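You operate a simulated robot arm through the tools that you are given. There is no shell and no other tool.

Carry out the task below with a simulated robot arm. There is one attempt and no reset: what you move stays moved.

Task
Move the clear jug and wipe the stain off the drainer with the washed blue cloth.
Fine: jug on the drying grid; wash the cloth in the trough and leave it there after. Set down upright: jug. What is to be rubbed or washed off counts as gone when no trace of it is left.
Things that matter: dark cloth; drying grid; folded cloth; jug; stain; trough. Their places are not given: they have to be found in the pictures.

It is judged by the outcome, as a careful person would: the job done as asked, and still so three seconds after it is handed in. It fails if anything else is knocked over, pushed out of place, dropped, spilled or broken. Flat cloth is picked up by pressing the open fingertips on it (5 to 10 N) and closing them slowly along it; thin cloth reads only 2 to 8 mm in the jaws.

Robot
A 7-joint arm with a two-finger parallel gripper, fixed in place. Base frame: the origin is at the foot of the arm, x ahead of it, y to its left, z up. Units: cm, rad, N and s.
With the tool pointing down near the work surface it reaches from about 62 to 96 cm from the base axis. Its first joint turns from -2.601 to 2.601 rad. Payload 3.43 kg.
Tool frame: the origin (TCP) lies between the finger pads and is the grasp point; the fingertips stand 3 cm ahead of it; z points along the fingers, y is the line along which they close. The gripper opens to 9.4 cm. The fingers are 2.8 cm wide and 1 cm thick; the gripper's body (5 by 9.6 cm) begins 5.5 cm behind the TCP.
Orientation is that of the tool frame in the base frame, as a unit quaternion [x, y, z, w]. With the fingers straight down and closing along the base's y, the tool's x points along the base's -x, its y along +y and its z along -z.

Tools
- The arm moves only by the tool arm_command. Its argument "series" is a list of rows, each an object of numbers (a shift or turn left out is 0, a gripper value left out holds the last): "fingers": the closure in counts, from 0 (fully open) to 255 (shut); "dx", "dy", "dz": the shift along the tool's x, y, z in cm; "ax", "ay", "az": the turn, a rotation vector about the tool's x, y, z in rad. In form: [{"fingers": .., "dx": .., "dy": .., "dz": .., "ax": .., "ay": .., "az": ..}, ...]. A call has 1 to 20 rows; each row shifts and turns the commanded pose from where the row before left it, along the tool's axes as they then stand. Rows are played at 5 a second. More than 5 cm and 0.15 rad between two rows, or a gripper value outside its range, and nothing of the call is played. Where a pose cannot be reached the arm comes as near as it can. A force on the tool above 90 N (or 10 N above the force at the start of the call, whichever is more), or a blocked arm, ends the call early, and 0.2 s more pass. The fingers move at their own pace (about 4.5 cm/s each) and stop on an object; they squeeze with about 22 N. The grip force told is the motor's: it shows also when the fingers shut on nothing. Time passes only in rows, and 0.2 s behind the last, so rows that do not move let the fingers close. The reply holds the time, the measured pose of the TCP, the force on the tool along the base axes, the opening and the grip force, in the units named above and with some noise, with the torque about the TCP (base axes, N m) and any sound that the robot's microphone picked up.
- Cameras (640 x 400 px; columns grow to the right, rows downward): "scene" is fixed at [22.06, -64.9, 162.34]; the picture's right is [-0.21, -0.98, 0.00], its down [-0.92, 0.20, -0.34] and it looks along [0.33, -0.07, -0.94] (base axes); focal length 316 px, centre (320, 200). "wrist" rides on the gripper at [7.6, 1.4, -10.3] in the tool frame; the picture's right is [-0.18, 0.98, 0.00], its down [-0.75, -0.14, -0.64] and it looks along [-0.63, -0.12, 0.77] (tool axes); focal length 243 px, centre (320, 200).
- camera(camera): a new picture of that camera. No time passes.
- pixel_to_xyz(camera, pixels): for up to 12 pixels [column, row] of the newest picture of that camera ("zoom" is the newest enlarged one), the place [x, y, z] in the base frame of the surface seen there, good to about 0.2 cm. No time passes.
- enlarge(camera, box): a new picture of the part [left, top, right, bottom] of that camera's present view, enlarged. No time passes.
- sign_off(): hands the job in; it is judged then, once.

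Unless the task says otherwise, let go and move clear before handing in.

The tools are called after "Emit:" by a JSON object that holds its "api" and its "payload". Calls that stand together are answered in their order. arm_command: Moves the arm, as the interface text tells. Its arguments: {"type":"object","properties":{"series":{"type":"array","items":{"type":"object","properties":{"fingers":{"type":"number"},"dx":{"type":"number"},"dy":{"type":"number"},"dz":{"type":"number"},"ax":{"type":"number"},"ay":{"type":"number"},"az":{"type":"number"}}}}},"required":["series"]} The other tools are called the same way: camera (camera) takes a picture; pixel_to_xyz (camera, pixels) gives the place of the surface under pixels of a picture; enlarge (camera, box) takes an enlarged picture of a part of a camera's view; sign_off () hands the job in.

At the start:

```text
time_s: 0.0
tool_pos: [53.64, -83.01, 119.26]
orientation: [0.0, 1.0, 0.0, 0.0]
wrist_force: [1.1, 0.0, 0.0]
ft_torque: [0.03, -0.02, 0.01]
opening: 9.39
finger_force: 0.2
```

scene: 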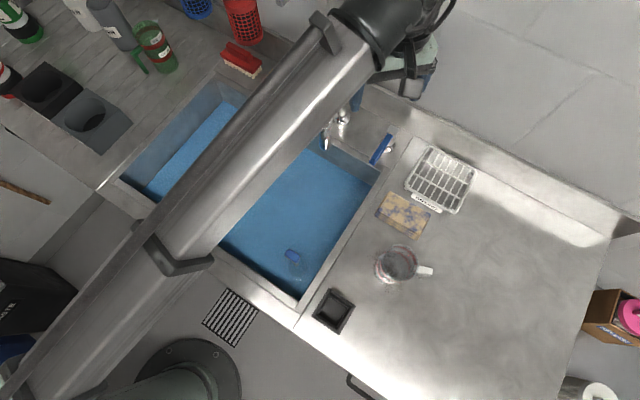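
wrist: 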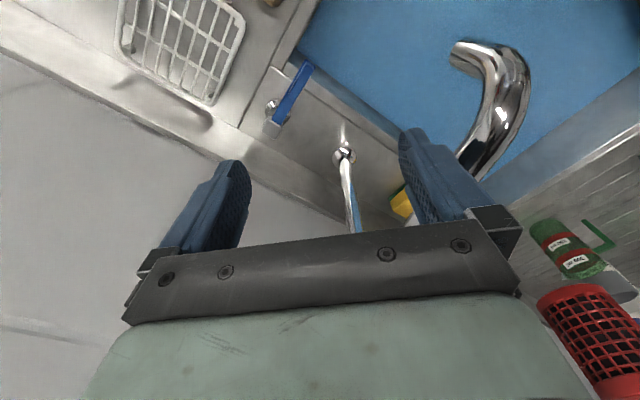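

The scene picture shows the jug near (400,263), the drying grid near (440,180), a patterned cloth near (403,213), a dark square near (333,310) and something blue in the trough near (292,257). I'll enlarge these areas and read their positions.

Emit:
{"api": "enlarge", "payload": {"camera": "scene", "box": [300, 130, 500, 255]}}

Emit:
{"api": "enlarge", "payload": {"camera": "scene", "box": [240, 220, 440, 345]}}

Emit:
{"api": "pixel_to_xyz", "payload": {"camera": "scene", "pixels": [[400, 265], [425, 271], [440, 180], [403, 213], [333, 310], [292, 257], [300, 220], [385, 150], [460, 300], [340, 118], [360, 170], [330, 290]]}}

```text
3.20 times, centred on (400, 192) of scene
```

zoom: 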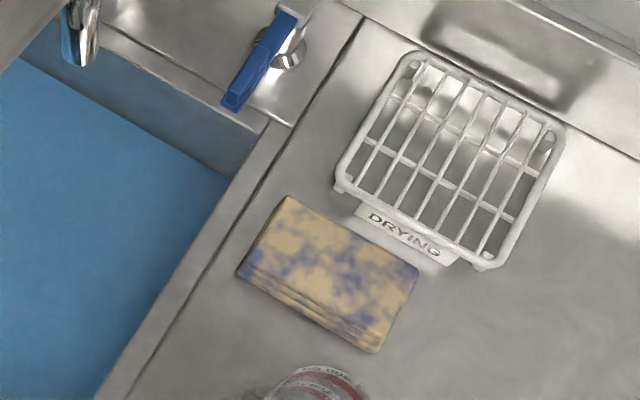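

```text
3.20 times, centred on (340, 282) of scene
```

zoom: 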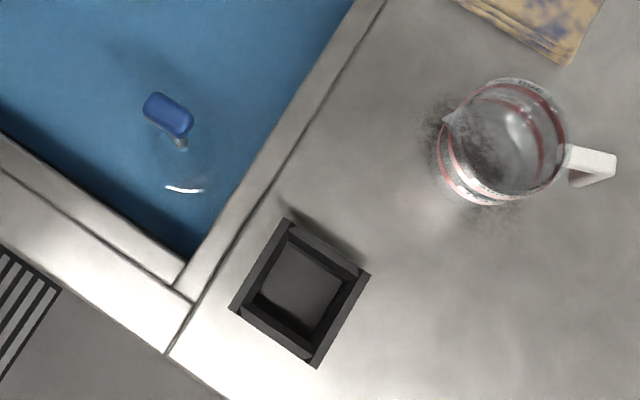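

```text
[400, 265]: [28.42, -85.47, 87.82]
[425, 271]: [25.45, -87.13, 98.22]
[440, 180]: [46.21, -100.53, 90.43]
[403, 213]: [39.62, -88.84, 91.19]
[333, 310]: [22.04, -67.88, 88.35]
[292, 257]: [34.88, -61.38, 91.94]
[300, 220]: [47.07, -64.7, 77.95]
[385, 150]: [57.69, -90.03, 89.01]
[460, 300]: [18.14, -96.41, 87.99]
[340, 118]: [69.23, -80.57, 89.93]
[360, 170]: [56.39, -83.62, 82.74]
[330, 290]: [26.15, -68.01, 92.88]
```

The patterned folded cloth sits at about (40,-89,91), the grid at (46,-100,90) and the jug at (28,-86) on a stain, with the drainer surface at z≈88. The arm hides the trough, so I'll move the tool back over the drainer, staying high, to see both.

Emit:
{"api": "arm_command", "payload": {"series": [{"dx": 4, "fingers": 0}, {"dx": 4}, {"dx": 4}, {"dx": 4}, {"dx": 4}, {"dx": 4}, {"dx": 4}, {"dx": 4}, {"dx": 4}, {"dx": 4}, {"dx": 4}, {}]}}

Emit:
{"api": "camera", "payload": {"camera": "scene"}}

Emit:
{"api": "camera", "payload": {"camera": "wrist"}}

```text
time_s: 2.6
tool_pos: [9.8, -83.15, 119.25]
orientation: [0.001, 1.0, -0.001, 0.0]
wrist_force: [0.0, -1.0, 0.6]
ft_torque: [0.03, 0.01, -0.01]
opening: 9.39
finger_force: 0.0
```

```text
taken
```

scene: 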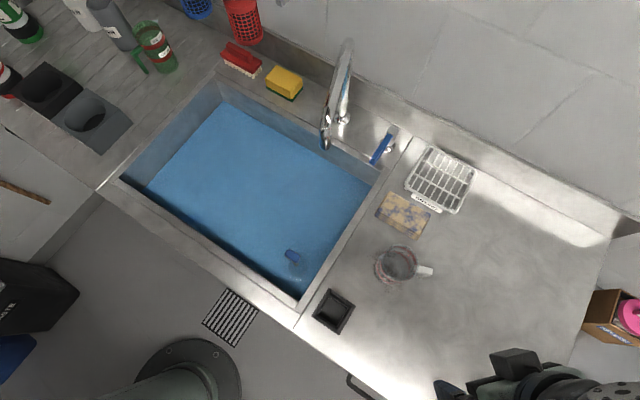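

```text
taken
```

wrist: 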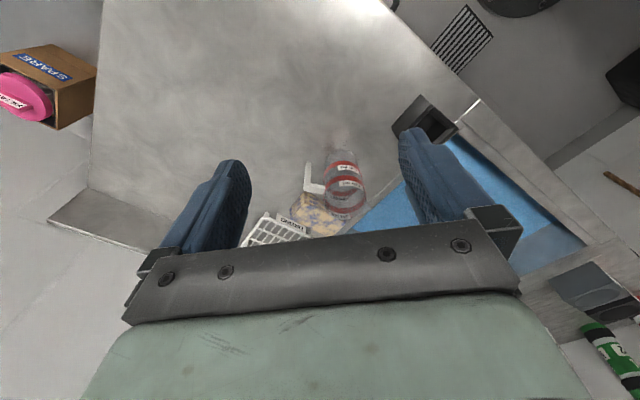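

The trough is now clear, and the jug stands at (397,263) with its handle at (425,271). I still see no separate dark cloth, so I'll zoom on the trough, tray, cloth and surroundings.

Emit:
{"api": "enlarge", "payload": {"camera": "scene", "box": [90, 80, 390, 310]}}

Emit:
{"api": "enlarge", "payload": {"camera": "scene", "box": [310, 230, 450, 340]}}

Emit:
{"api": "enlarge", "payload": {"camera": "scene", "box": [0, 0, 220, 140]}}

Emit:
{"api": "enlarge", "payload": {"camera": "scene", "box": [0, 240, 250, 400]}}

Emit:
{"api": "pixel_to_xyz", "payload": {"camera": "scene", "pixels": [[180, 180], [250, 170], [310, 240], [220, 110], [150, 165], [346, 50], [325, 145], [292, 255], [300, 300], [384, 165], [109, 185], [280, 285]]}}

```text
1.74 times, centred on (240, 195) of scene
```

zoom: 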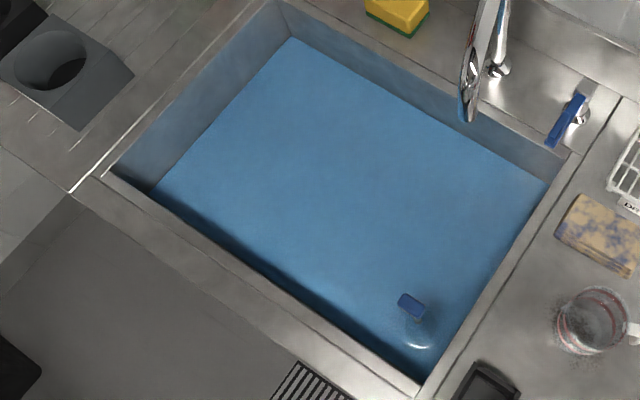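

```text
3.64 times, centred on (380, 285) of scene
```

zoom: 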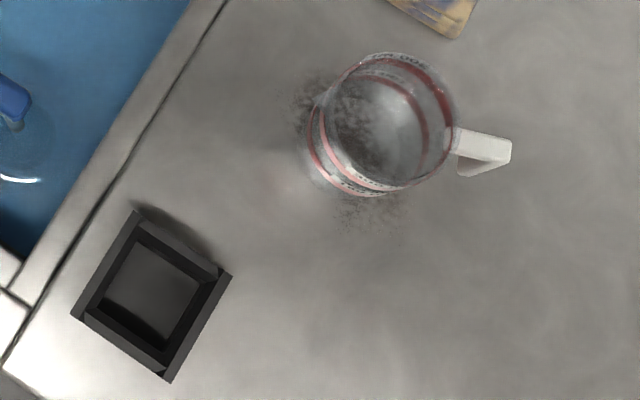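

```text
2.86 times, centred on (110, 70) of scene
```

zoom: 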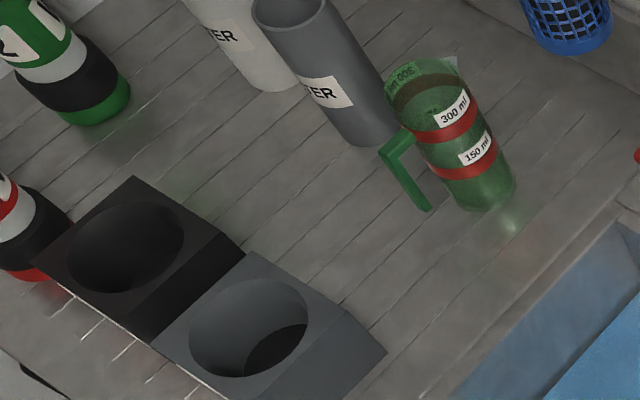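

```text
2.50 times, centred on (125, 320) of scene
```

zoom: 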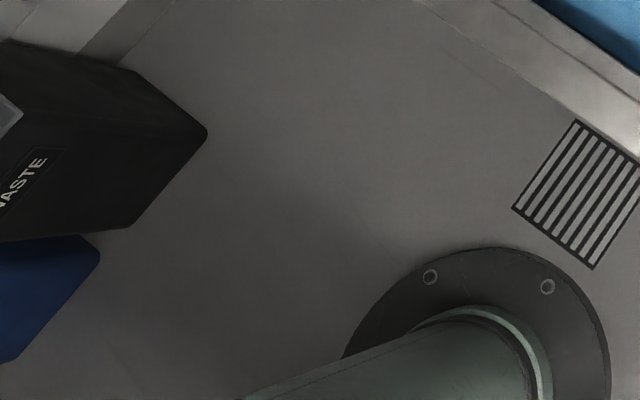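

```text
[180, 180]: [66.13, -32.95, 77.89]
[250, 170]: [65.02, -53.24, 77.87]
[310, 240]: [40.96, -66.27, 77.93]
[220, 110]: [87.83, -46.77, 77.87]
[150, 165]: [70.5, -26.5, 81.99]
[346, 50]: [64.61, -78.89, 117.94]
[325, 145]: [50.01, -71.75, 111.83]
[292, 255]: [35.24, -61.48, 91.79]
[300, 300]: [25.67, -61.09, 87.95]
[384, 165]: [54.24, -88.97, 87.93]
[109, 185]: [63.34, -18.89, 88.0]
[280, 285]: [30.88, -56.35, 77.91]
```

The water surface reads z≈77.9 and the jug sits on a dark speckled stain around (370,130) of the second zoom. I'll move about 14 cm in +x so the wrist camera looks straight at the jug, cloth and tray.

Emit:
{"api": "arm_command", "payload": {"series": [{"dx": -4}, {"dx": -4}, {"dx": -4}, {"dx": -3}, {"dy": 3}, {}]}}

Emit:
{"api": "camera", "payload": {"camera": "wrist"}}

Emit:
{"api": "enlarge", "payload": {"camera": "wrist", "box": [180, 0, 460, 220]}}

```text
time_s: 4.0
tool_pos: [24.87, -80.23, 119.44]
orientation: [-0.001, 1.0, -0.003, 0.001]
wrist_force: [1.2, 0.5, -0.6]
ft_torque: [-0.03, 0.01, -0.02]
opening: 9.41
finger_force: 0.0
```

```text
taken
```

wrist: 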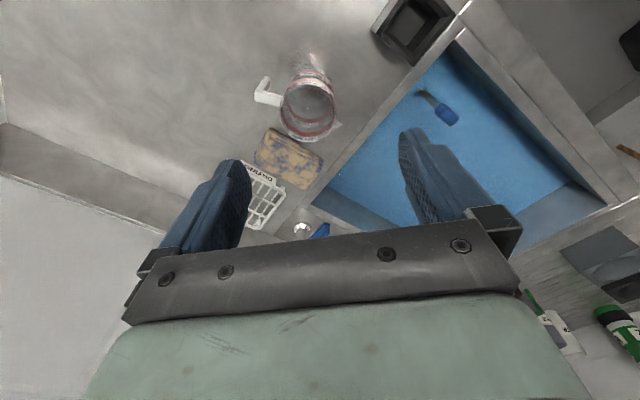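

```text
1.82 times, centred on (320, 110) of wrist
```

zoom: 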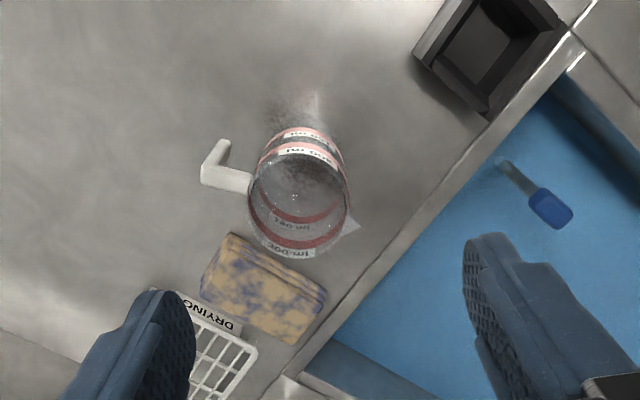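

The wrist view shows the jug from above with its handle toward the grid side and its spout toward the trough. Next I'll read the geometry of the rim, handle, cloth, grid and tray from the scene view.

Emit:
{"api": "camera", "payload": {"camera": "scene"}}

Emit:
{"api": "enlarge", "payload": {"camera": "scene", "box": [355, 225, 455, 295]}}

Emit:
{"api": "pixel_to_xyz", "payload": {"camera": "scene", "pixels": [[391, 191], [377, 216], [431, 213], [416, 239], [404, 181], [431, 145], [477, 170], [456, 213], [422, 165], [411, 190], [440, 190], [430, 207]]}}

```text
taken
```

scene: 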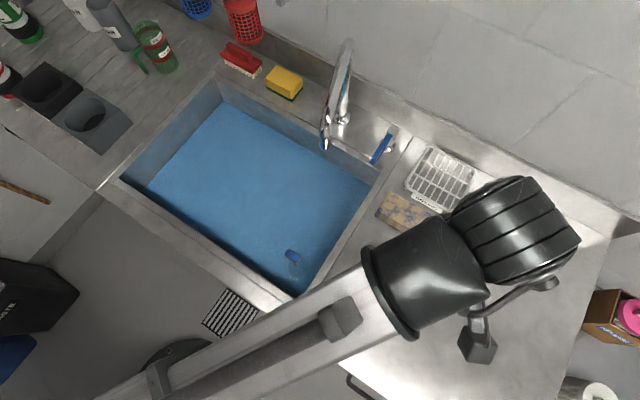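

```text
5.71 times, centred on (405, 260) of scene
```

zoom: 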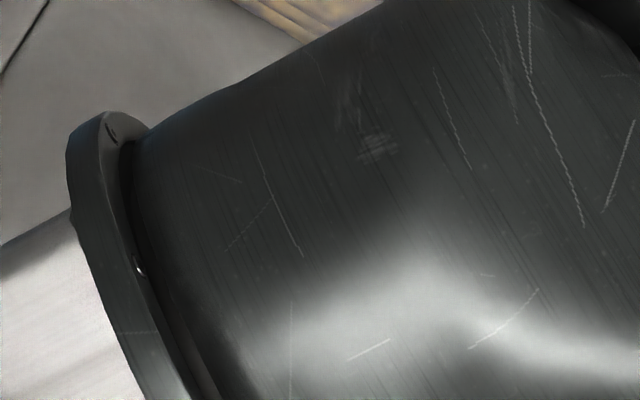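

```text
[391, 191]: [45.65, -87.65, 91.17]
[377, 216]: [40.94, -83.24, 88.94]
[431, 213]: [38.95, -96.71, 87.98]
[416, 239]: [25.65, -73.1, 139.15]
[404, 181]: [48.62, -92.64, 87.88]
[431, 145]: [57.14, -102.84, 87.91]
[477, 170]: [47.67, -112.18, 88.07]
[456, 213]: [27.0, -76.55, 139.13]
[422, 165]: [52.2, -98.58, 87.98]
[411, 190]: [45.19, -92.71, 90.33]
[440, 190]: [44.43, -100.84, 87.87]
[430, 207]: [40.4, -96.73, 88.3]
```

The grid's top reads z≈90.4, with its centre near (47.5,-102), about 112 cm from the base, so placing the jug there will need a tilted tool. I'll inspect the tray at wrist (410,30), the cloth and the water more closely for the dark cloth.

Emit:
{"api": "enlarge", "payload": {"camera": "wrist", "box": [360, 0, 480, 75]}}

Emit:
{"api": "pixel_to_xyz", "payload": {"camera": "wrist", "pixels": [[405, 30], [400, 12], [418, 42], [310, 95], [285, 95], [333, 97], [308, 135], [268, 92], [263, 85], [445, 115], [420, 92], [330, 120]]}}

Emit:
{"api": "enlarge", "payload": {"camera": "wrist", "box": [230, 50, 360, 200]}}

Emit:
{"api": "enlarge", "payload": {"camera": "scene", "box": [370, 130, 480, 220]}}

```text
5.33 times, centred on (420, 38) of wrist
```

zoom: 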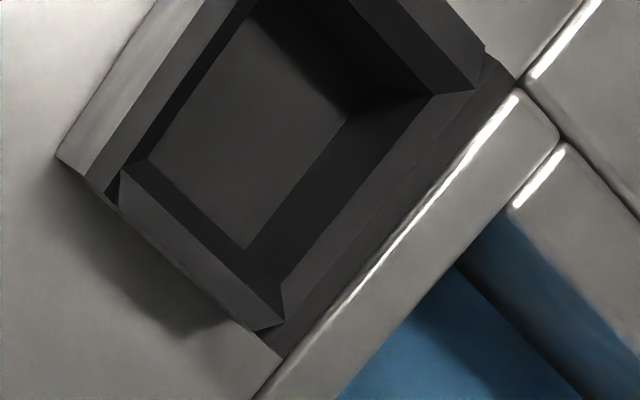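

```text
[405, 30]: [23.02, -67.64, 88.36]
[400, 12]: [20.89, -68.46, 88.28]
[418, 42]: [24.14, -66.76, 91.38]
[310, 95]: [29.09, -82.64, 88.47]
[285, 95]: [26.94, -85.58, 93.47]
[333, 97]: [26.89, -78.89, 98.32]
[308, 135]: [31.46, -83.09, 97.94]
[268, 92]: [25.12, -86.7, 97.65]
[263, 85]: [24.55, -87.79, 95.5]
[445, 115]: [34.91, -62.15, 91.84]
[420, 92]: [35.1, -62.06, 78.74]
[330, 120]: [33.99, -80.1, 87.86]
```

```text
2.67 times, centred on (295, 125) of wrist
```

zoom: 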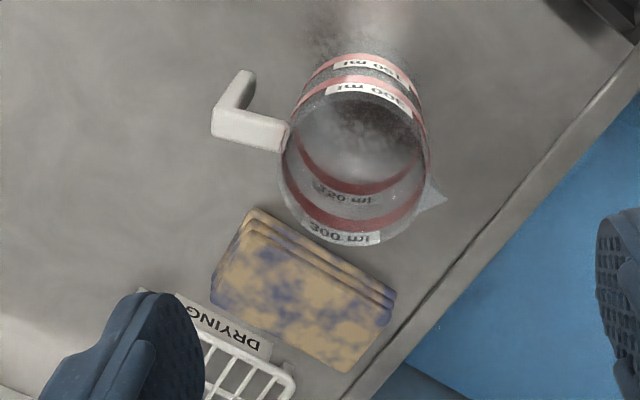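

```text
4.44 times, centred on (425, 175) of scene
```

zoom: 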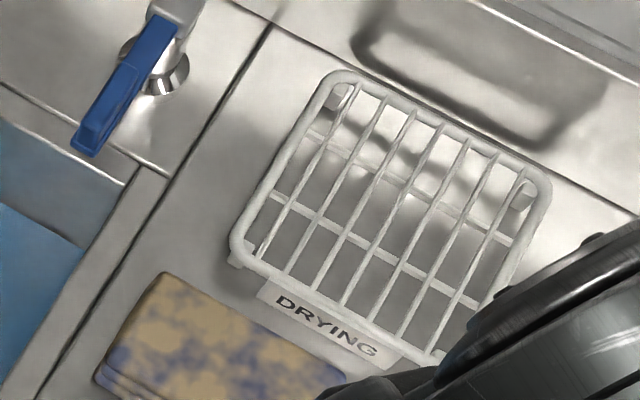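

The tray looks empty, with its floor at z≈88.4, and the folded cloth is ochre soil over blue. I'll check the rail at the counter front, near (355,385), and look around for the dark cloth before I start.

Emit:
{"api": "enlarge", "payload": {"camera": "scene", "box": [300, 330, 420, 400]}}

Emit:
{"api": "pixel_to_xyz", "payload": {"camera": "scene", "pixels": [[350, 378], [360, 390], [240, 60], [285, 82], [590, 390], [620, 310], [20, 195], [30, 290], [10, 345]]}}

Emit:
{"api": "arm_command", "payload": {"series": [{"az": 0.15}, {"az": 0.15}, {"az": 0.15}, {"az": 0.15}, {"az": 0.15}, {"az": 0.15}, {"az": 0.15}, {"az": 0.15}, {"az": 0.15}, {"az": 0.15}, {}]}}

Emit:
{"api": "camera", "payload": {"camera": "wrist"}}

```text
5.33 times, centred on (360, 365) of scene
```

zoom: 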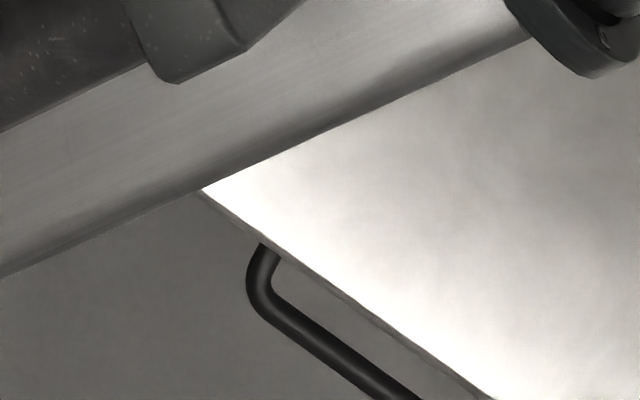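

```text
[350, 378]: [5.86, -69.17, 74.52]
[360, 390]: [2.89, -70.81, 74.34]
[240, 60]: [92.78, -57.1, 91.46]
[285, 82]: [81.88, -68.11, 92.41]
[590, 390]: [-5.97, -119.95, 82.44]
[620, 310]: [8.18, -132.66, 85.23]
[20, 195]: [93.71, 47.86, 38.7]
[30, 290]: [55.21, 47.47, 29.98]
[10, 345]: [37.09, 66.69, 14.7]
```

```text
time_s: 5.3
tool_pos: [24.75, -80.34, 119.23]
orientation: [0.39, 0.921, -0.008, 0.007]
wrist_force: [2.6, -2.4, -5.2]
ft_torque: [-0.1, 0.29, -0.19]
opening: 9.41
finger_force: 0.1
stopped in row 6: the force on the tool passed its limit at 111 N (the readings are from after the stop); the commanded pose is now the measured one
```

```text
taken
```

wrist: 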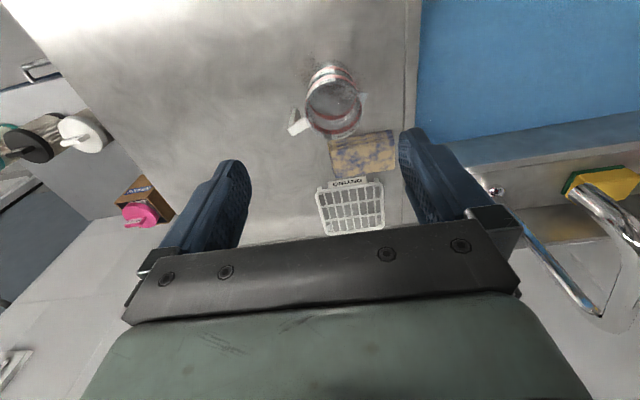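

The turn stopped after about 0.8 rad with a force spike, though the wrist view shows nothing touching. I'll check the scene to see why.

Emit:
{"api": "camera", "payload": {"camera": "scene"}}

Emit:
{"api": "arm_command", "payload": {"series": [{}, {}]}}

Emit:
{"api": "enlarge", "payload": {"camera": "wrist", "box": [280, 40, 420, 150]}}

```text
taken
```

scene: 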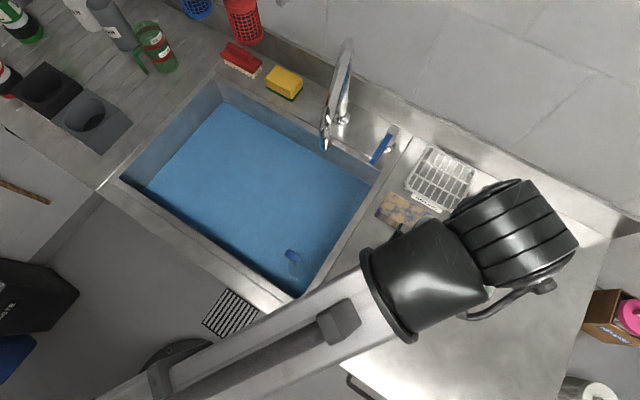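

```text
time_s: 5.9
tool_pos: [24.72, -80.43, 119.26]
orientation: [0.39, 0.921, -0.009, 0.007]
wrist_force: [3.4, -3.6, -7.7]
ft_torque: [-0.2, 0.05, -0.09]
opening: 9.4
finger_force: 0.1
```

```text
3.64 times, centred on (350, 95) of wrist
```

zoom: 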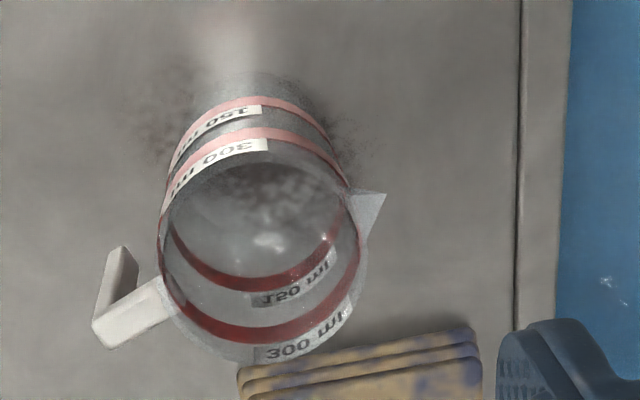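

A small residual force remains, about (3,-4,-8) N, which suggests the camera bracket is leaning on the forearm. I'll turn back a little and see whether the force clears.

Emit:
{"api": "arm_command", "payload": {"series": [{"az": -0.08}, {"az": -0.08}, {"az": -0.08}, {}, {}]}}

Emit:
{"api": "camera", "payload": {"camera": "scene"}}

```text
time_s: 7.1
tool_pos: [24.77, -80.33, 119.28]
orientation: [0.277, 0.961, -0.009, 0.005]
wrist_force: [-0.3, -0.7, -1.2]
ft_torque: [0.03, 0.04, 0.02]
opening: 9.39
finger_force: 0.1
```

```text
taken
```

scene: 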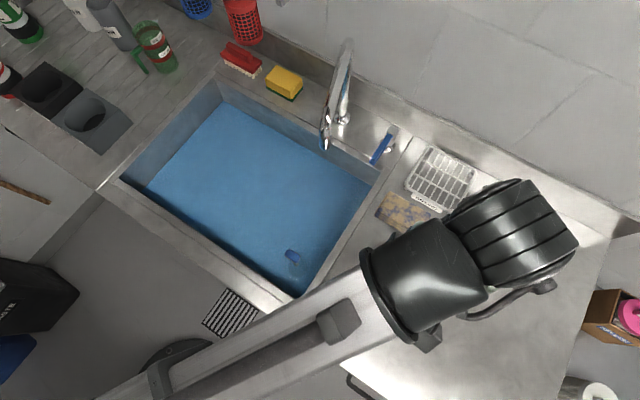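

The force cleared, so the bracket had touched the forearm and the camera must stay off the base side. The rim centre is about (28,-82,98.3), the jug is about 8 cm across and its handle points along (-0.5,-0.86). I'll turn the tool the other way so the camera faces outward and the fingers close across the arm's reach.

Emit:
{"api": "arm_command", "payload": {"series": [{"az": -0.14}, {"az": -0.14}, {"az": -0.14}, {"az": -0.14}, {"az": -0.14}, {"az": -0.14}, {"az": -0.14}, {"az": -0.14}, {"az": -0.14}, {"az": -0.14}, {"az": -0.14}, {"az": -0.14}, {"az": -0.14}, {"az": -0.14}, {"az": -0.14}, {"az": -0.14}, {"az": -0.14}, {}]}}

Emit:
{"api": "camera", "payload": {"camera": "wrist"}}

Emit:
{"api": "camera", "payload": {"camera": "scene"}}

```text
time_s: 10.9
tool_pos: [24.73, -80.24, 119.16]
orientation: [0.744, -0.668, 0.009, 0.006]
wrist_force: [1.0, -0.1, 0.2]
ft_torque: [0.02, 0.02, -0.02]
opening: 9.38
finger_force: 0.2
out of reach, approached as far as the arm can: row 17
```

```text
taken
```

wrist: 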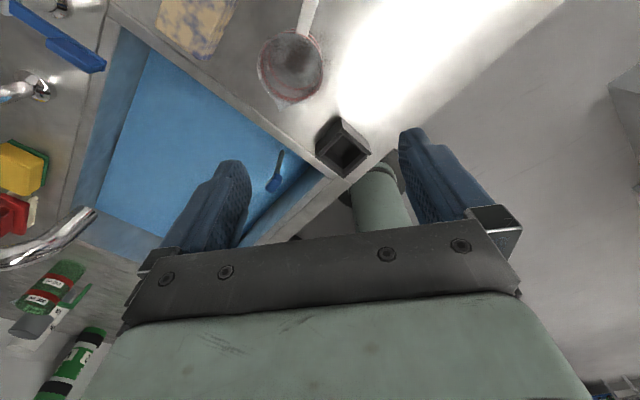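

```text
taken
```

scene: 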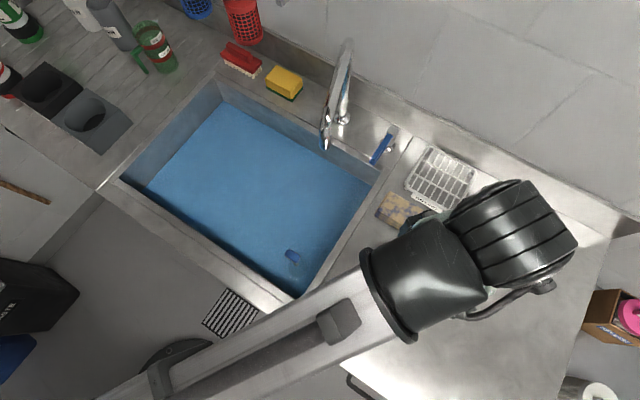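

The tool x now points nearly outward, (0.11,-0.99), right at a joint limit. I'll back off a little and tilt the fingers outward in steps to check that the arm can hold a tilted pose.

Emit:
{"api": "arm_command", "payload": {"series": [{"az": 0.06}, {"ay": 0.1}, {"ay": 0.1}, {"ay": 0.1}, {"ay": 0.1}, {"ay": 0.1}, {"ay": 0.1}, {}]}}

Emit:
{"api": "camera", "payload": {"camera": "wrist"}}

Emit:
{"api": "camera", "payload": {"camera": "scene"}}

```text
time_s: 12.7
tool_pos: [24.67, -80.37, 119.22]
orientation: [0.689, -0.658, 0.222, 0.209]
wrist_force: [0.1, 1.0, 0.9]
ft_torque: [0.0, 0.03, -0.02]
opening: 9.39
finger_force: 0.0
```

```text
taken
```

wrist: 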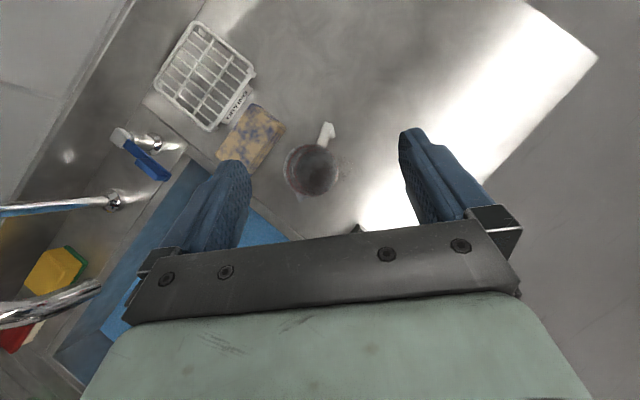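

```text
taken
```

scene: 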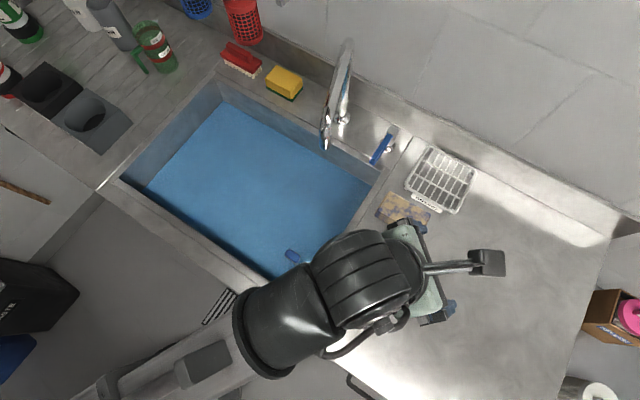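

The 0.6 rad tilt is reachable, and the jug is now seen from straight above at wrist (312,170). I'll zoom and measure its rim, handle and the stain.

Emit:
{"api": "enlarge", "payload": {"camera": "wrist", "box": [250, 110, 380, 210]}}

Emit:
{"api": "pixel_to_xyz", "payload": {"camera": "wrist", "pixels": [[285, 170], [339, 172], [312, 145], [298, 150], [328, 150], [287, 183], [323, 135], [328, 128], [312, 172], [298, 196], [200, 75], [205, 22]]}}

```text
4.00 times, centred on (315, 160) of wrist
```

zoom: 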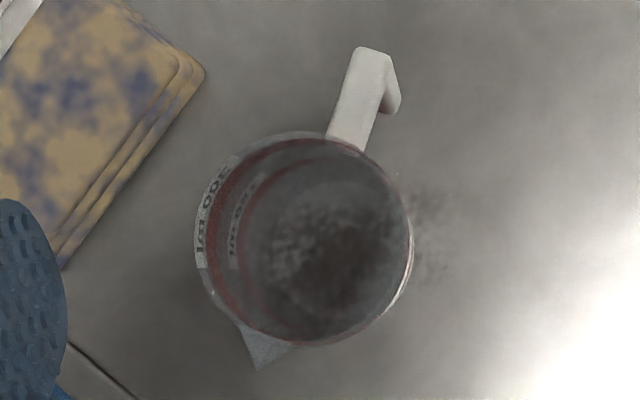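

```text
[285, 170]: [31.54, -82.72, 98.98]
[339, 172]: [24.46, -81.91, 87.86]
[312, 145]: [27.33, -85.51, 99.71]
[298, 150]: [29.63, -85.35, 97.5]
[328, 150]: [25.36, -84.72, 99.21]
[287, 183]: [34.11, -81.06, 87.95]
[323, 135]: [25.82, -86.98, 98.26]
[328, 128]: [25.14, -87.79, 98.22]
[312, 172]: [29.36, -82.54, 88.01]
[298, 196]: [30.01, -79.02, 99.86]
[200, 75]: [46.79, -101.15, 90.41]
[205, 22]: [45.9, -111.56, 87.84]
```

The rim is at z≈99.8, centred near (28.0,-82.35) and about 7.1 cm across, so the fingers fit around the body. The grid centre is about (46.3,-100.8). I'll go to a pre-grasp point 14 cm back along the tilted tool axis.

Emit:
{"api": "arm_command", "payload": {"series": [{"dx": -2.8, "dy": -0.79, "dz": 1.33}, {"dx": -2.8, "dy": -0.79, "dz": 1.33}, {"dx": -2.8, "dy": -0.79, "dz": 1.33}, {"dx": -2.8, "dy": -0.79, "dz": 1.33}, {}, {}]}}

Emit:
{"api": "camera", "payload": {"camera": "wrist"}}

Emit:
{"api": "camera", "payload": {"camera": "scene"}}

```text
time_s: 14.1
tool_pos: [27.52, -74.39, 108.16]
orientation: [0.689, -0.657, 0.223, 0.21]
wrist_force: [-0.2, -0.2, 0.4]
ft_torque: [-0.01, -0.04, -0.01]
opening: 9.44
finger_force: 0.1
```

```text
taken
```

wrist: 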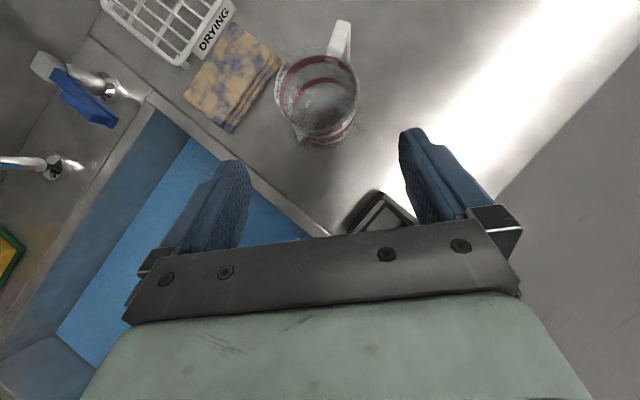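

```text
taken
```

scene: 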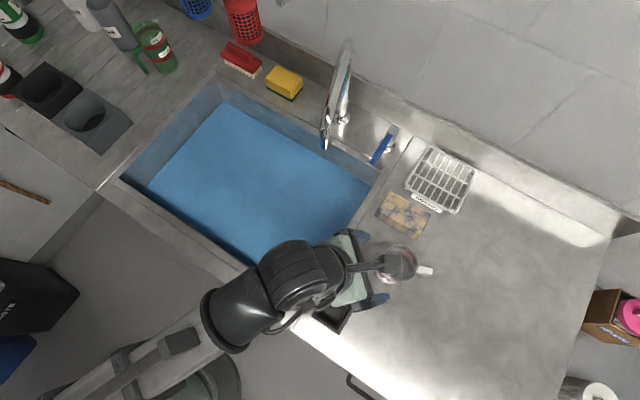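

The jug lies on the tool's centre column (about 318 against 320) and both fingers will pass clear of the handle and spout. I'll advance 13.6 cm along the tool axis.

Emit:
{"api": "arm_command", "payload": {"series": [{"dz": 2.7}, {"dz": 2.7}, {"dz": 2.7}, {"dz": 2.0}, {"dz": 2.0}, {"dz": 1.5}, {}]}}

Emit:
{"api": "camera", "payload": {"camera": "wrist"}}

Emit:
{"api": "enlarge", "payload": {"camera": "scene", "box": [340, 210, 460, 300]}}

```text
time_s: 15.7
tool_pos: [28.18, -81.93, 97.37]
orientation: [0.689, -0.657, 0.222, 0.21]
wrist_force: [-0.2, 0.1, -0.7]
ft_torque: [0.04, -0.02, -0.02]
opening: 9.4
finger_force: 0.0
```

```text
taken
```

wrist: 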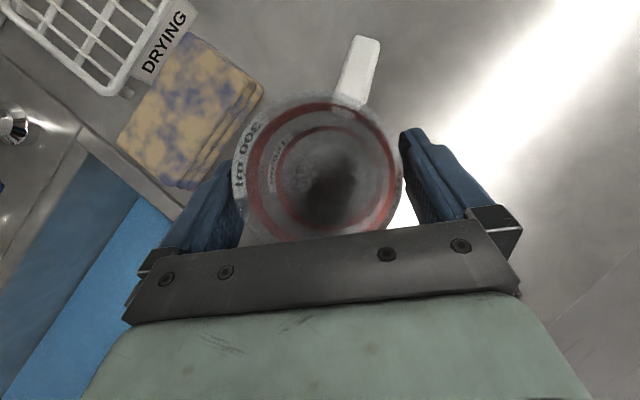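

```text
4.44 times, centred on (400, 255) of scene
```

zoom: 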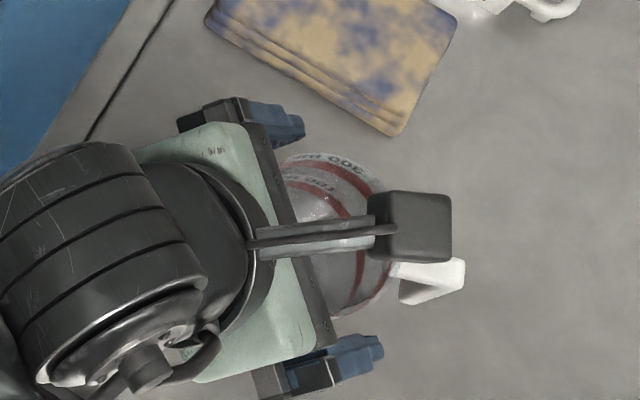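

The jug is between the fingers with room on both sides. I'll close gradually.

Emit:
{"api": "arm_command", "payload": {"series": [{"fingers": 30}, {"fingers": 45}, {"fingers": 55}, {"fingers": 65}, {"fingers": 75}, {"fingers": 90}, {"fingers": 120}, {}, {}]}}

Emit:
{"api": "camera", "payload": {"camera": "wrist"}}

```text
time_s: 17.7
tool_pos: [28.23, -81.83, 97.39]
orientation: [0.689, -0.657, 0.223, 0.209]
wrist_force: [-0.8, 0.6, 3.2]
ft_torque: [0.02, 0.11, 0.0]
opening: 6.97
finger_force: 21.7
```

```text
taken
```

wrist: 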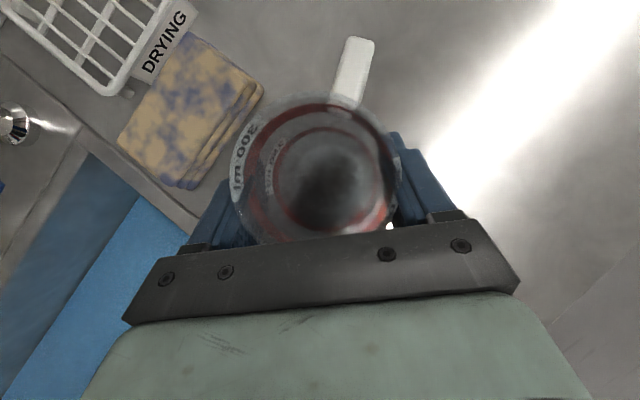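

The grip holds at 6.97 cm with 21.7 N. I'll lift straight up, slowly at first.

Emit:
{"api": "arm_command", "payload": {"series": [{"dx": 0.29, "dz": -0.41}, {"dx": 0.58, "dz": -0.815}, {"dx": 1.16, "dz": -1.63}, {"dx": 1.16, "dz": -1.63}, {"dx": 1.16, "dz": -1.63}, {}]}}

Emit:
{"api": "camera", "payload": {"camera": "wrist"}}

Emit:
{"api": "camera", "payload": {"camera": "scene"}}

```text
time_s: 19.1
tool_pos: [27.88, -81.92, 104.98]
orientation: [0.689, -0.657, 0.223, 0.21]
wrist_force: [0.5, 0.0, -0.9]
ft_torque: [0.01, 0.0, 0.0]
opening: 6.94
finger_force: 21.4
```

```text
taken
```

wrist: 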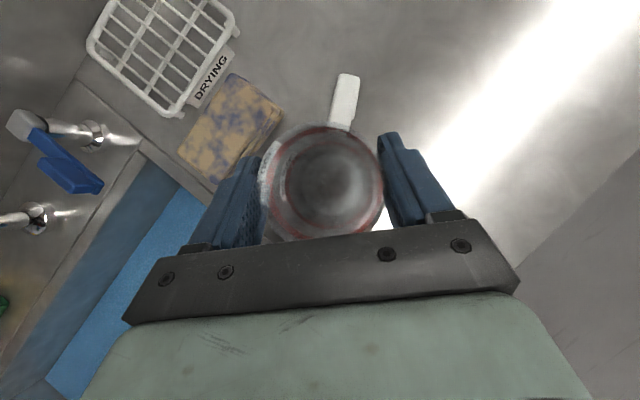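

```text
taken
```

scene: 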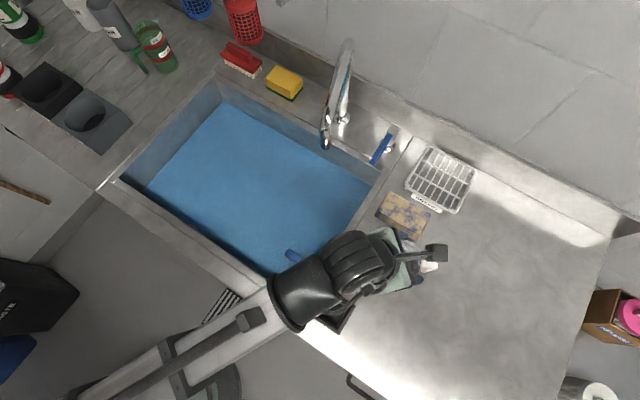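

The jug is up and steady, with its bottom near z=95.5 and clear of the cloth at 91. I'll carry it over the grid.

Emit:
{"api": "arm_command", "payload": {"series": [{"dx": 1.5, "dy": -1.7, "dz": 1.08}, {"dx": 1.5, "dy": -1.7, "dz": 1.08}, {"dx": 1.5, "dy": -1.7, "dz": 1.08}, {"dx": 1.5, "dy": -1.7, "dz": 1.08}, {"dx": 1.5, "dy": -1.7, "dz": 1.08}, {"dx": 1.5, "dy": -1.7, "dz": 1.08}, {"dx": 1.5, "dy": -1.7, "dz": 1.08}, {"dx": 1.5, "dy": -1.7, "dz": 1.08}, {"dx": 1.5, "dy": -1.7, "dz": 1.08}, {"dx": 1.5, "dy": -1.7, "dz": 1.08}, {}, {}]}}

Emit:
{"api": "camera", "payload": {"camera": "wrist"}}

Emit:
{"api": "camera", "payload": {"camera": "scene"}}

```text
time_s: 21.7
tool_pos: [45.85, -99.73, 105.07]
orientation: [0.689, -0.657, 0.223, 0.21]
wrist_force: [0.0, 0.5, 0.2]
ft_torque: [0.0, 0.0, 0.0]
opening: 6.92
finger_force: 21.7
```

```text
taken
```

wrist: 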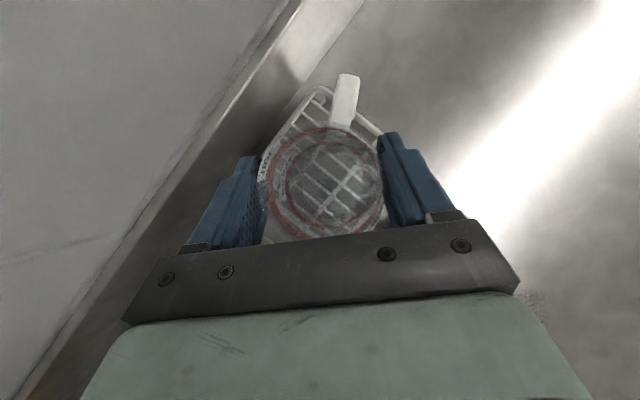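

```text
taken
```

scene: 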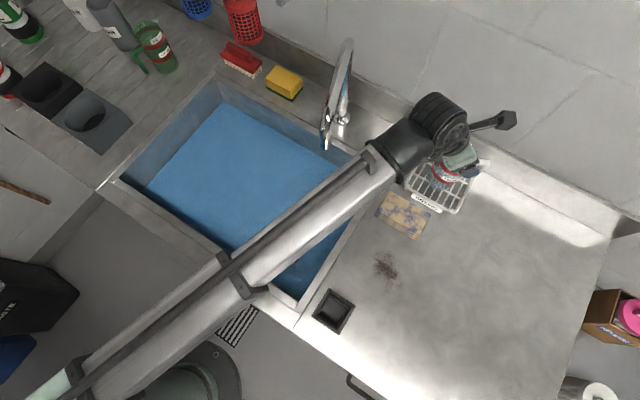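

The jug is over the grid, and the stain is exposed at scene (386,267). I'll lower it most of the 5.2 cm, then creep down to contact.

Emit:
{"api": "arm_command", "payload": {"series": [{"dx": 0.34, "dy": -0.28, "dz": 0.24}, {"dx": -0.58, "dz": 0.815}, {"dx": -0.58, "dz": 0.815}, {"dx": -0.58, "dz": 0.815}, {"dx": -0.58, "dz": 0.815}, {"dx": -0.29, "dz": 0.41}, {}]}}

Emit:
{"api": "camera", "payload": {"camera": "wrist"}}

Emit:
{"api": "enlarge", "payload": {"camera": "scene", "box": [380, 110, 500, 220]}}

```text
time_s: 23.3
tool_pos: [46.12, -100.03, 100.31]
orientation: [0.689, -0.657, 0.223, 0.209]
wrist_force: [0.1, 0.8, 8.8]
ft_torque: [0.04, 0.17, -0.03]
opening: 6.91
finger_force: 21.2
```

```text
taken
```

wrist: 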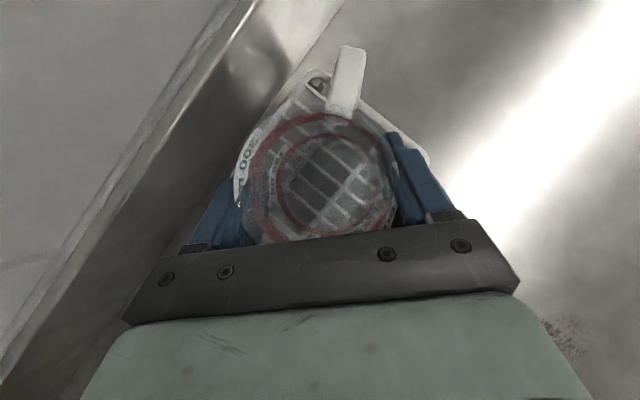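

```text
3.64 times, centred on (440, 165) of scene
```

zoom: 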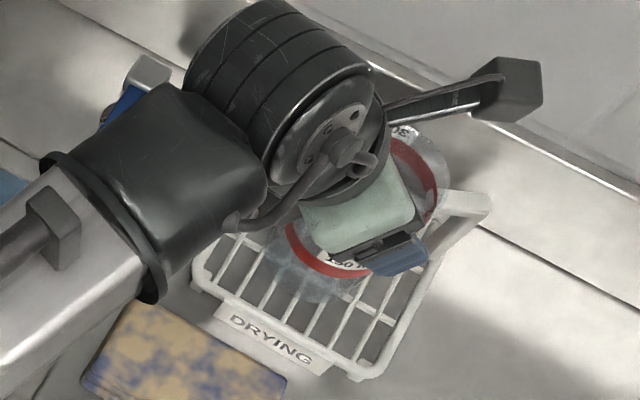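

The jug rests on the grid, with 8.8 N upward force at z=100.3. I'll ease the load slightly, open slowly and back out along the tool axis.

Emit:
{"api": "arm_command", "payload": {"series": [{"dx": 0.1, "dz": -0.14}, {"fingers": 80}, {"fingers": 60}, {"fingers": 45}, {"fingers": 25}, {"fingers": 0}, {}, {}]}}

Emit:
{"api": "camera", "payload": {"camera": "wrist"}}

```text
time_s: 25.1
tool_pos: [46.21, -100.05, 100.61]
orientation: [0.689, -0.658, 0.222, 0.209]
wrist_force: [-0.1, 0.1, -0.6]
ft_torque: [-0.02, 0.01, -0.01]
opening: 9.42
finger_force: 0.0
```

```text
taken
```

wrist: 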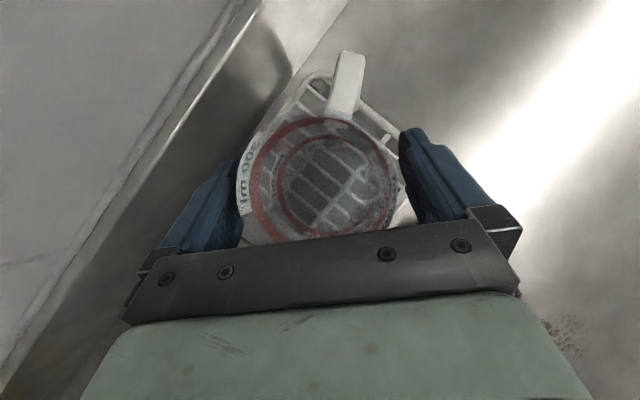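

The fingers are open and the jug stands still. I'll back out along the tool axis.

Emit:
{"api": "arm_command", "payload": {"series": [{"dz": -1}, {"dz": -2}, {"dz": -3}, {"dz": -3}, {"dx": 1.16, "dz": -1.63}, {"dx": 1.16, "dz": -1.63}, {"dx": 1.16, "dz": -1.63}, {}]}}

Emit:
{"api": "camera", "payload": {"camera": "wrist"}}

Emit:
{"api": "camera", "payload": {"camera": "scene"}}

```text
time_s: 26.9
tool_pos: [46.03, -94.77, 113.92]
orientation: [0.688, -0.657, 0.224, 0.21]
wrist_force: [-0.3, 0.0, 0.3]
ft_torque: [-0.01, 0.02, 0.04]
opening: 9.4
finger_force: 0.1
```

```text
taken
```

wrist: 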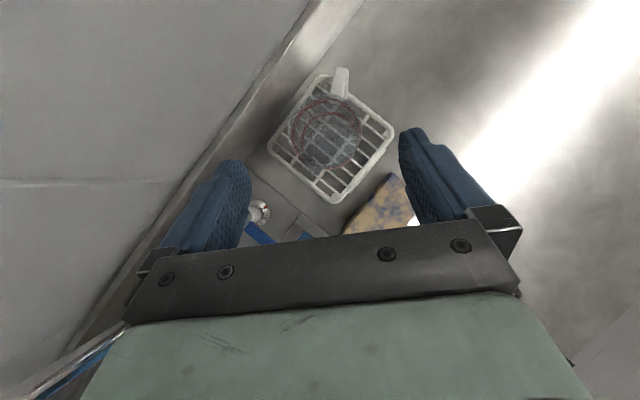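

```text
taken
```

scene: 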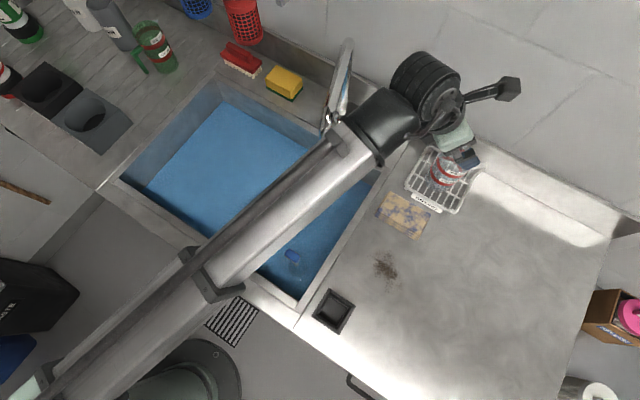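

The jug stands upright on the grid. I'll check the margins in a zoom, then turn to the cloth.

Emit:
{"api": "enlarge", "payload": {"camera": "wrist", "box": [250, 60, 410, 215]}}

Emit:
{"api": "enlarge", "payload": {"camera": "scene", "box": [350, 180, 470, 300]}}

Emit:
{"api": "pixel_to_xyz", "payload": {"camera": "scene", "pixels": [[391, 192], [377, 214], [430, 213], [415, 238], [403, 213], [400, 230], [373, 260], [398, 262], [385, 252], [386, 285], [386, 267], [335, 118]]}}

```text
2.58 times, centred on (330, 138) of wrist
```

zoom: 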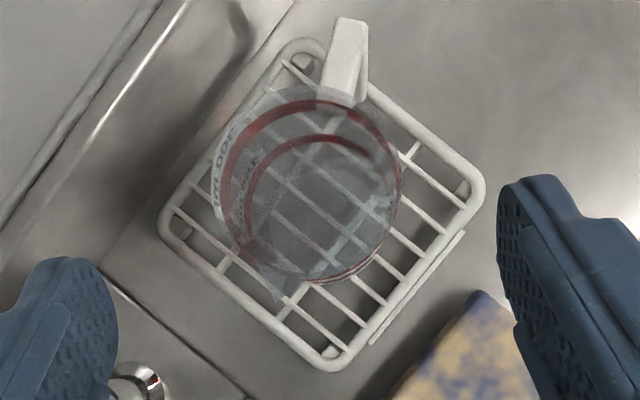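

```text
3.33 times, centred on (410, 240) of scene
```

zoom: 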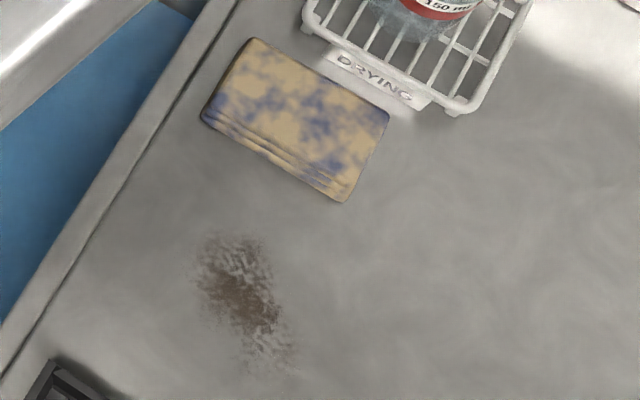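

```text
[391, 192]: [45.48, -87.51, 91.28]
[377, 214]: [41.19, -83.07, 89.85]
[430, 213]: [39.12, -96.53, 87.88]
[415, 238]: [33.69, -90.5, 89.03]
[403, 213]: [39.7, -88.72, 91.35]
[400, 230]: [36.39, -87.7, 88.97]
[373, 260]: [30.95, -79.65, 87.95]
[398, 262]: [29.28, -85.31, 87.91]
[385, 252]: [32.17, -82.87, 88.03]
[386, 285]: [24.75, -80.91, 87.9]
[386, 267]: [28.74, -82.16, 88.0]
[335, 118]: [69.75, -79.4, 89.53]
```

The jug's base lies fully inside the grid. The stain is centred near (28.2,-82) and measures about 10×6 cm. The cloth is a folded pack of about 11.7×6.8×3.3 cm at (39.7,-89.3), narrow enough to straddle on its short side. I'll pull back, undo the tilt and turn the fingers to close along the short side.

Emit:
{"api": "arm_command", "payload": {"series": [{"dx": -2.16, "dy": 1.87, "dz": -1.85}, {"dx": -2.16, "dy": 1.87, "dz": -1.85}, {"dx": -2.16, "dy": 1.87, "dz": -1.85}, {"dx": -2.16, "dy": 1.87, "dz": -1.85}, {"ay": -0.1}, {"ay": -0.1}, {"ay": -0.1}, {"ay": -0.1}, {"ay": -0.1}, {"ay": -0.1}, {"az": 0.13}, {"az": 0.13}, {"az": 0.13}, {"az": 0.13}, {"az": 0.13}, {"az": 0.13}, {}]}}

Emit:
{"api": "camera", "payload": {"camera": "wrist"}}

Emit:
{"api": "camera", "payload": {"camera": "scene"}}

```text
time_s: 30.5
tool_pos: [37.85, -83.87, 114.79]
orientation: [-0.407, 0.914, -0.011, -0.002]
wrist_force: [0.7, -0.1, 0.3]
ft_torque: [0.0, 0.02, 0.05]
opening: 9.4
finger_force: 0.1
```

```text
taken
```

wrist: 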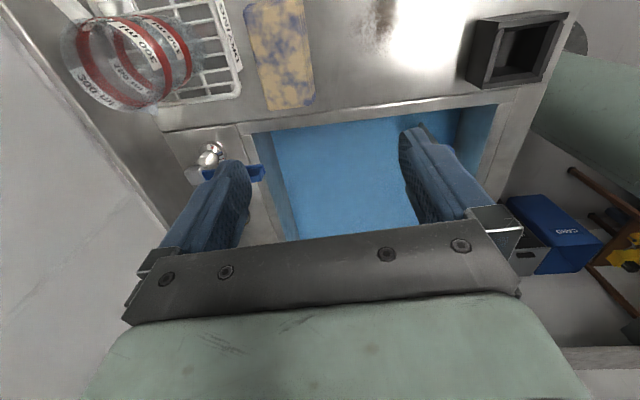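

```text
taken
```

scene: 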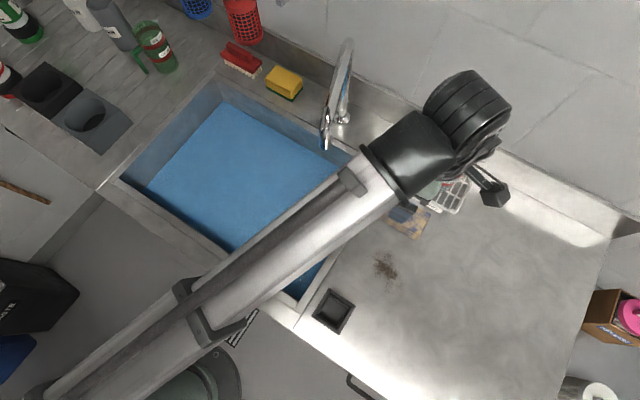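

The fingers now line up with the cloth's short side. The wrist view shows a labelled blue bin at (570,232) with a grey one beside it, so I'll look at that and at the cloth closely.

Emit:
{"api": "enlarge", "payload": {"camera": "wrist", "box": [480, 130, 640, 300]}}

Emit:
{"api": "enlarge", "payload": {"camera": "wrist", "box": [200, 0, 420, 140]}}

Emit:
{"api": "pixel_to_xyz", "payload": {"camera": "wrist", "pixels": [[249, 5], [304, 5], [268, 108], [313, 100], [285, 55], [310, 85], [265, 60], [300, 30], [372, 15], [395, 35]]}}

```text
2.35 times, centred on (560, 215) of wrist
```

zoom: 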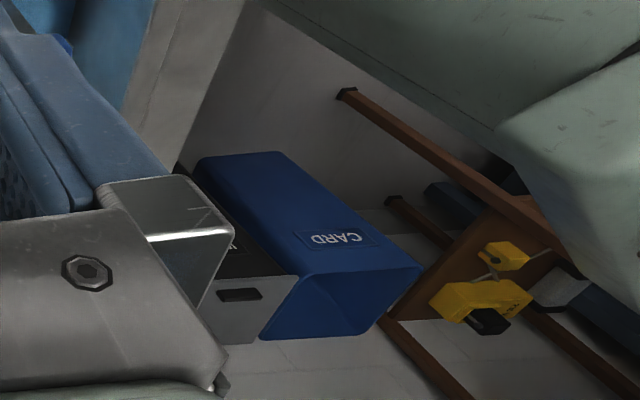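

```text
2.86 times, centred on (310, 70) of wrist
```

zoom: 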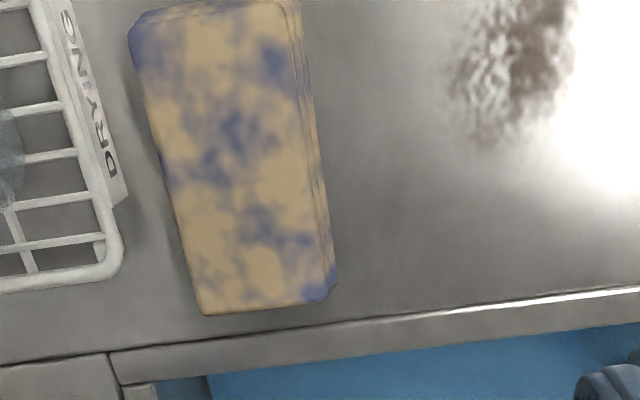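

```text
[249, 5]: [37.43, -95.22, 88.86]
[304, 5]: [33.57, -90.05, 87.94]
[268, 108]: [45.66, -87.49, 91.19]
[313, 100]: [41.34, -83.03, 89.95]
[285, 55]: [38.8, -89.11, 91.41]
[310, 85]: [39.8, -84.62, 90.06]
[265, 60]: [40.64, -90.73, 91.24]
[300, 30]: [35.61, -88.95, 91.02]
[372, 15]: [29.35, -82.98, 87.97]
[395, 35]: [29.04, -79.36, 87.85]
```

The bin is only for card, so the folded cloth is the one to use. I'll measure its edges at mid-length precisely before straddling it.

Emit:
{"api": "pixel_to_xyz", "payload": {"camera": "wrist", "pixels": [[258, 59], [254, 59], [303, 59], [307, 59], [310, 59], [313, 59], [238, 60], [233, 50], [246, 12], [301, 3], [270, 106], [309, 101]]}}

```text
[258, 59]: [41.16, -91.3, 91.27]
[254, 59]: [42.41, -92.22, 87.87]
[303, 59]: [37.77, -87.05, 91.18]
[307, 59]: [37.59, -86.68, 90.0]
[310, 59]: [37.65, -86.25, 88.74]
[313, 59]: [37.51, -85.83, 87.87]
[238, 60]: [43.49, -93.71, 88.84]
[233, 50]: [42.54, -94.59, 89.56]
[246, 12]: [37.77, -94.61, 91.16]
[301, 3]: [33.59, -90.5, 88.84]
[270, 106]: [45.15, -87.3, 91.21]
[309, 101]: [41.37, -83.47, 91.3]
```

The pack is 6.4 cm wide and 11 cm long, centred at (39.1,-88.3). I'll set the opening to about 8.4 cm, move above it and come down partway.

Emit:
{"api": "arm_command", "payload": {"series": [{"dx": 0.94, "dy": -1.95, "az": 0.03, "fingers": 27}, {"dx": 0.94, "dy": -1.95, "az": 0.03}, {"dz": 4}, {"dz": 4}, {"dz": 4}, {"dz": 3}, {}]}}

Emit:
{"api": "camera", "payload": {"camera": "wrist"}}

Emit:
{"api": "camera", "payload": {"camera": "scene"}}

```text
time_s: 32.1
tool_pos: [39.42, -88.25, 99.81]
orientation: [-0.38, 0.925, -0.01, -0.001]
wrist_force: [-0.1, -0.3, -0.2]
ft_torque: [0.01, -0.01, 0.02]
opening: 8.39
finger_force: 0.1
```

```text
taken
```

wrist: 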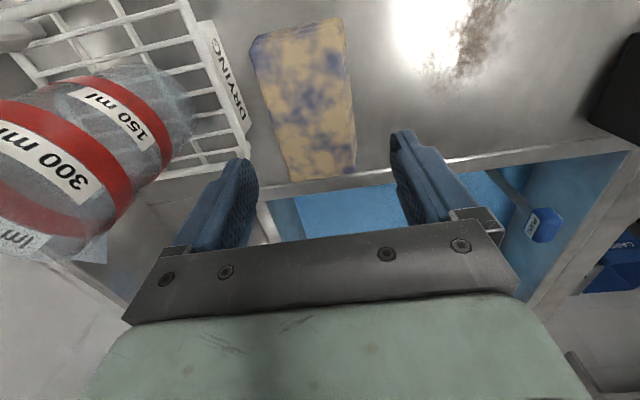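

```text
taken
```

scene: 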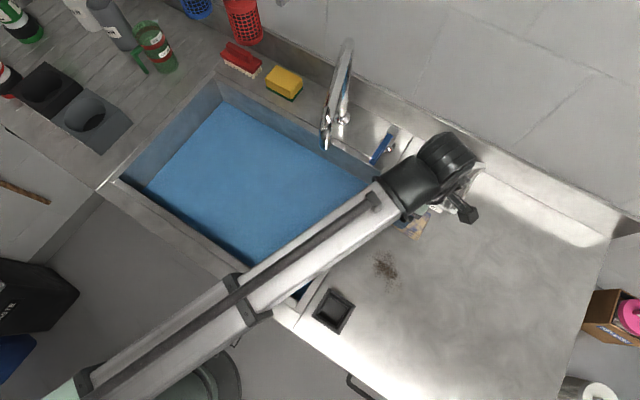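

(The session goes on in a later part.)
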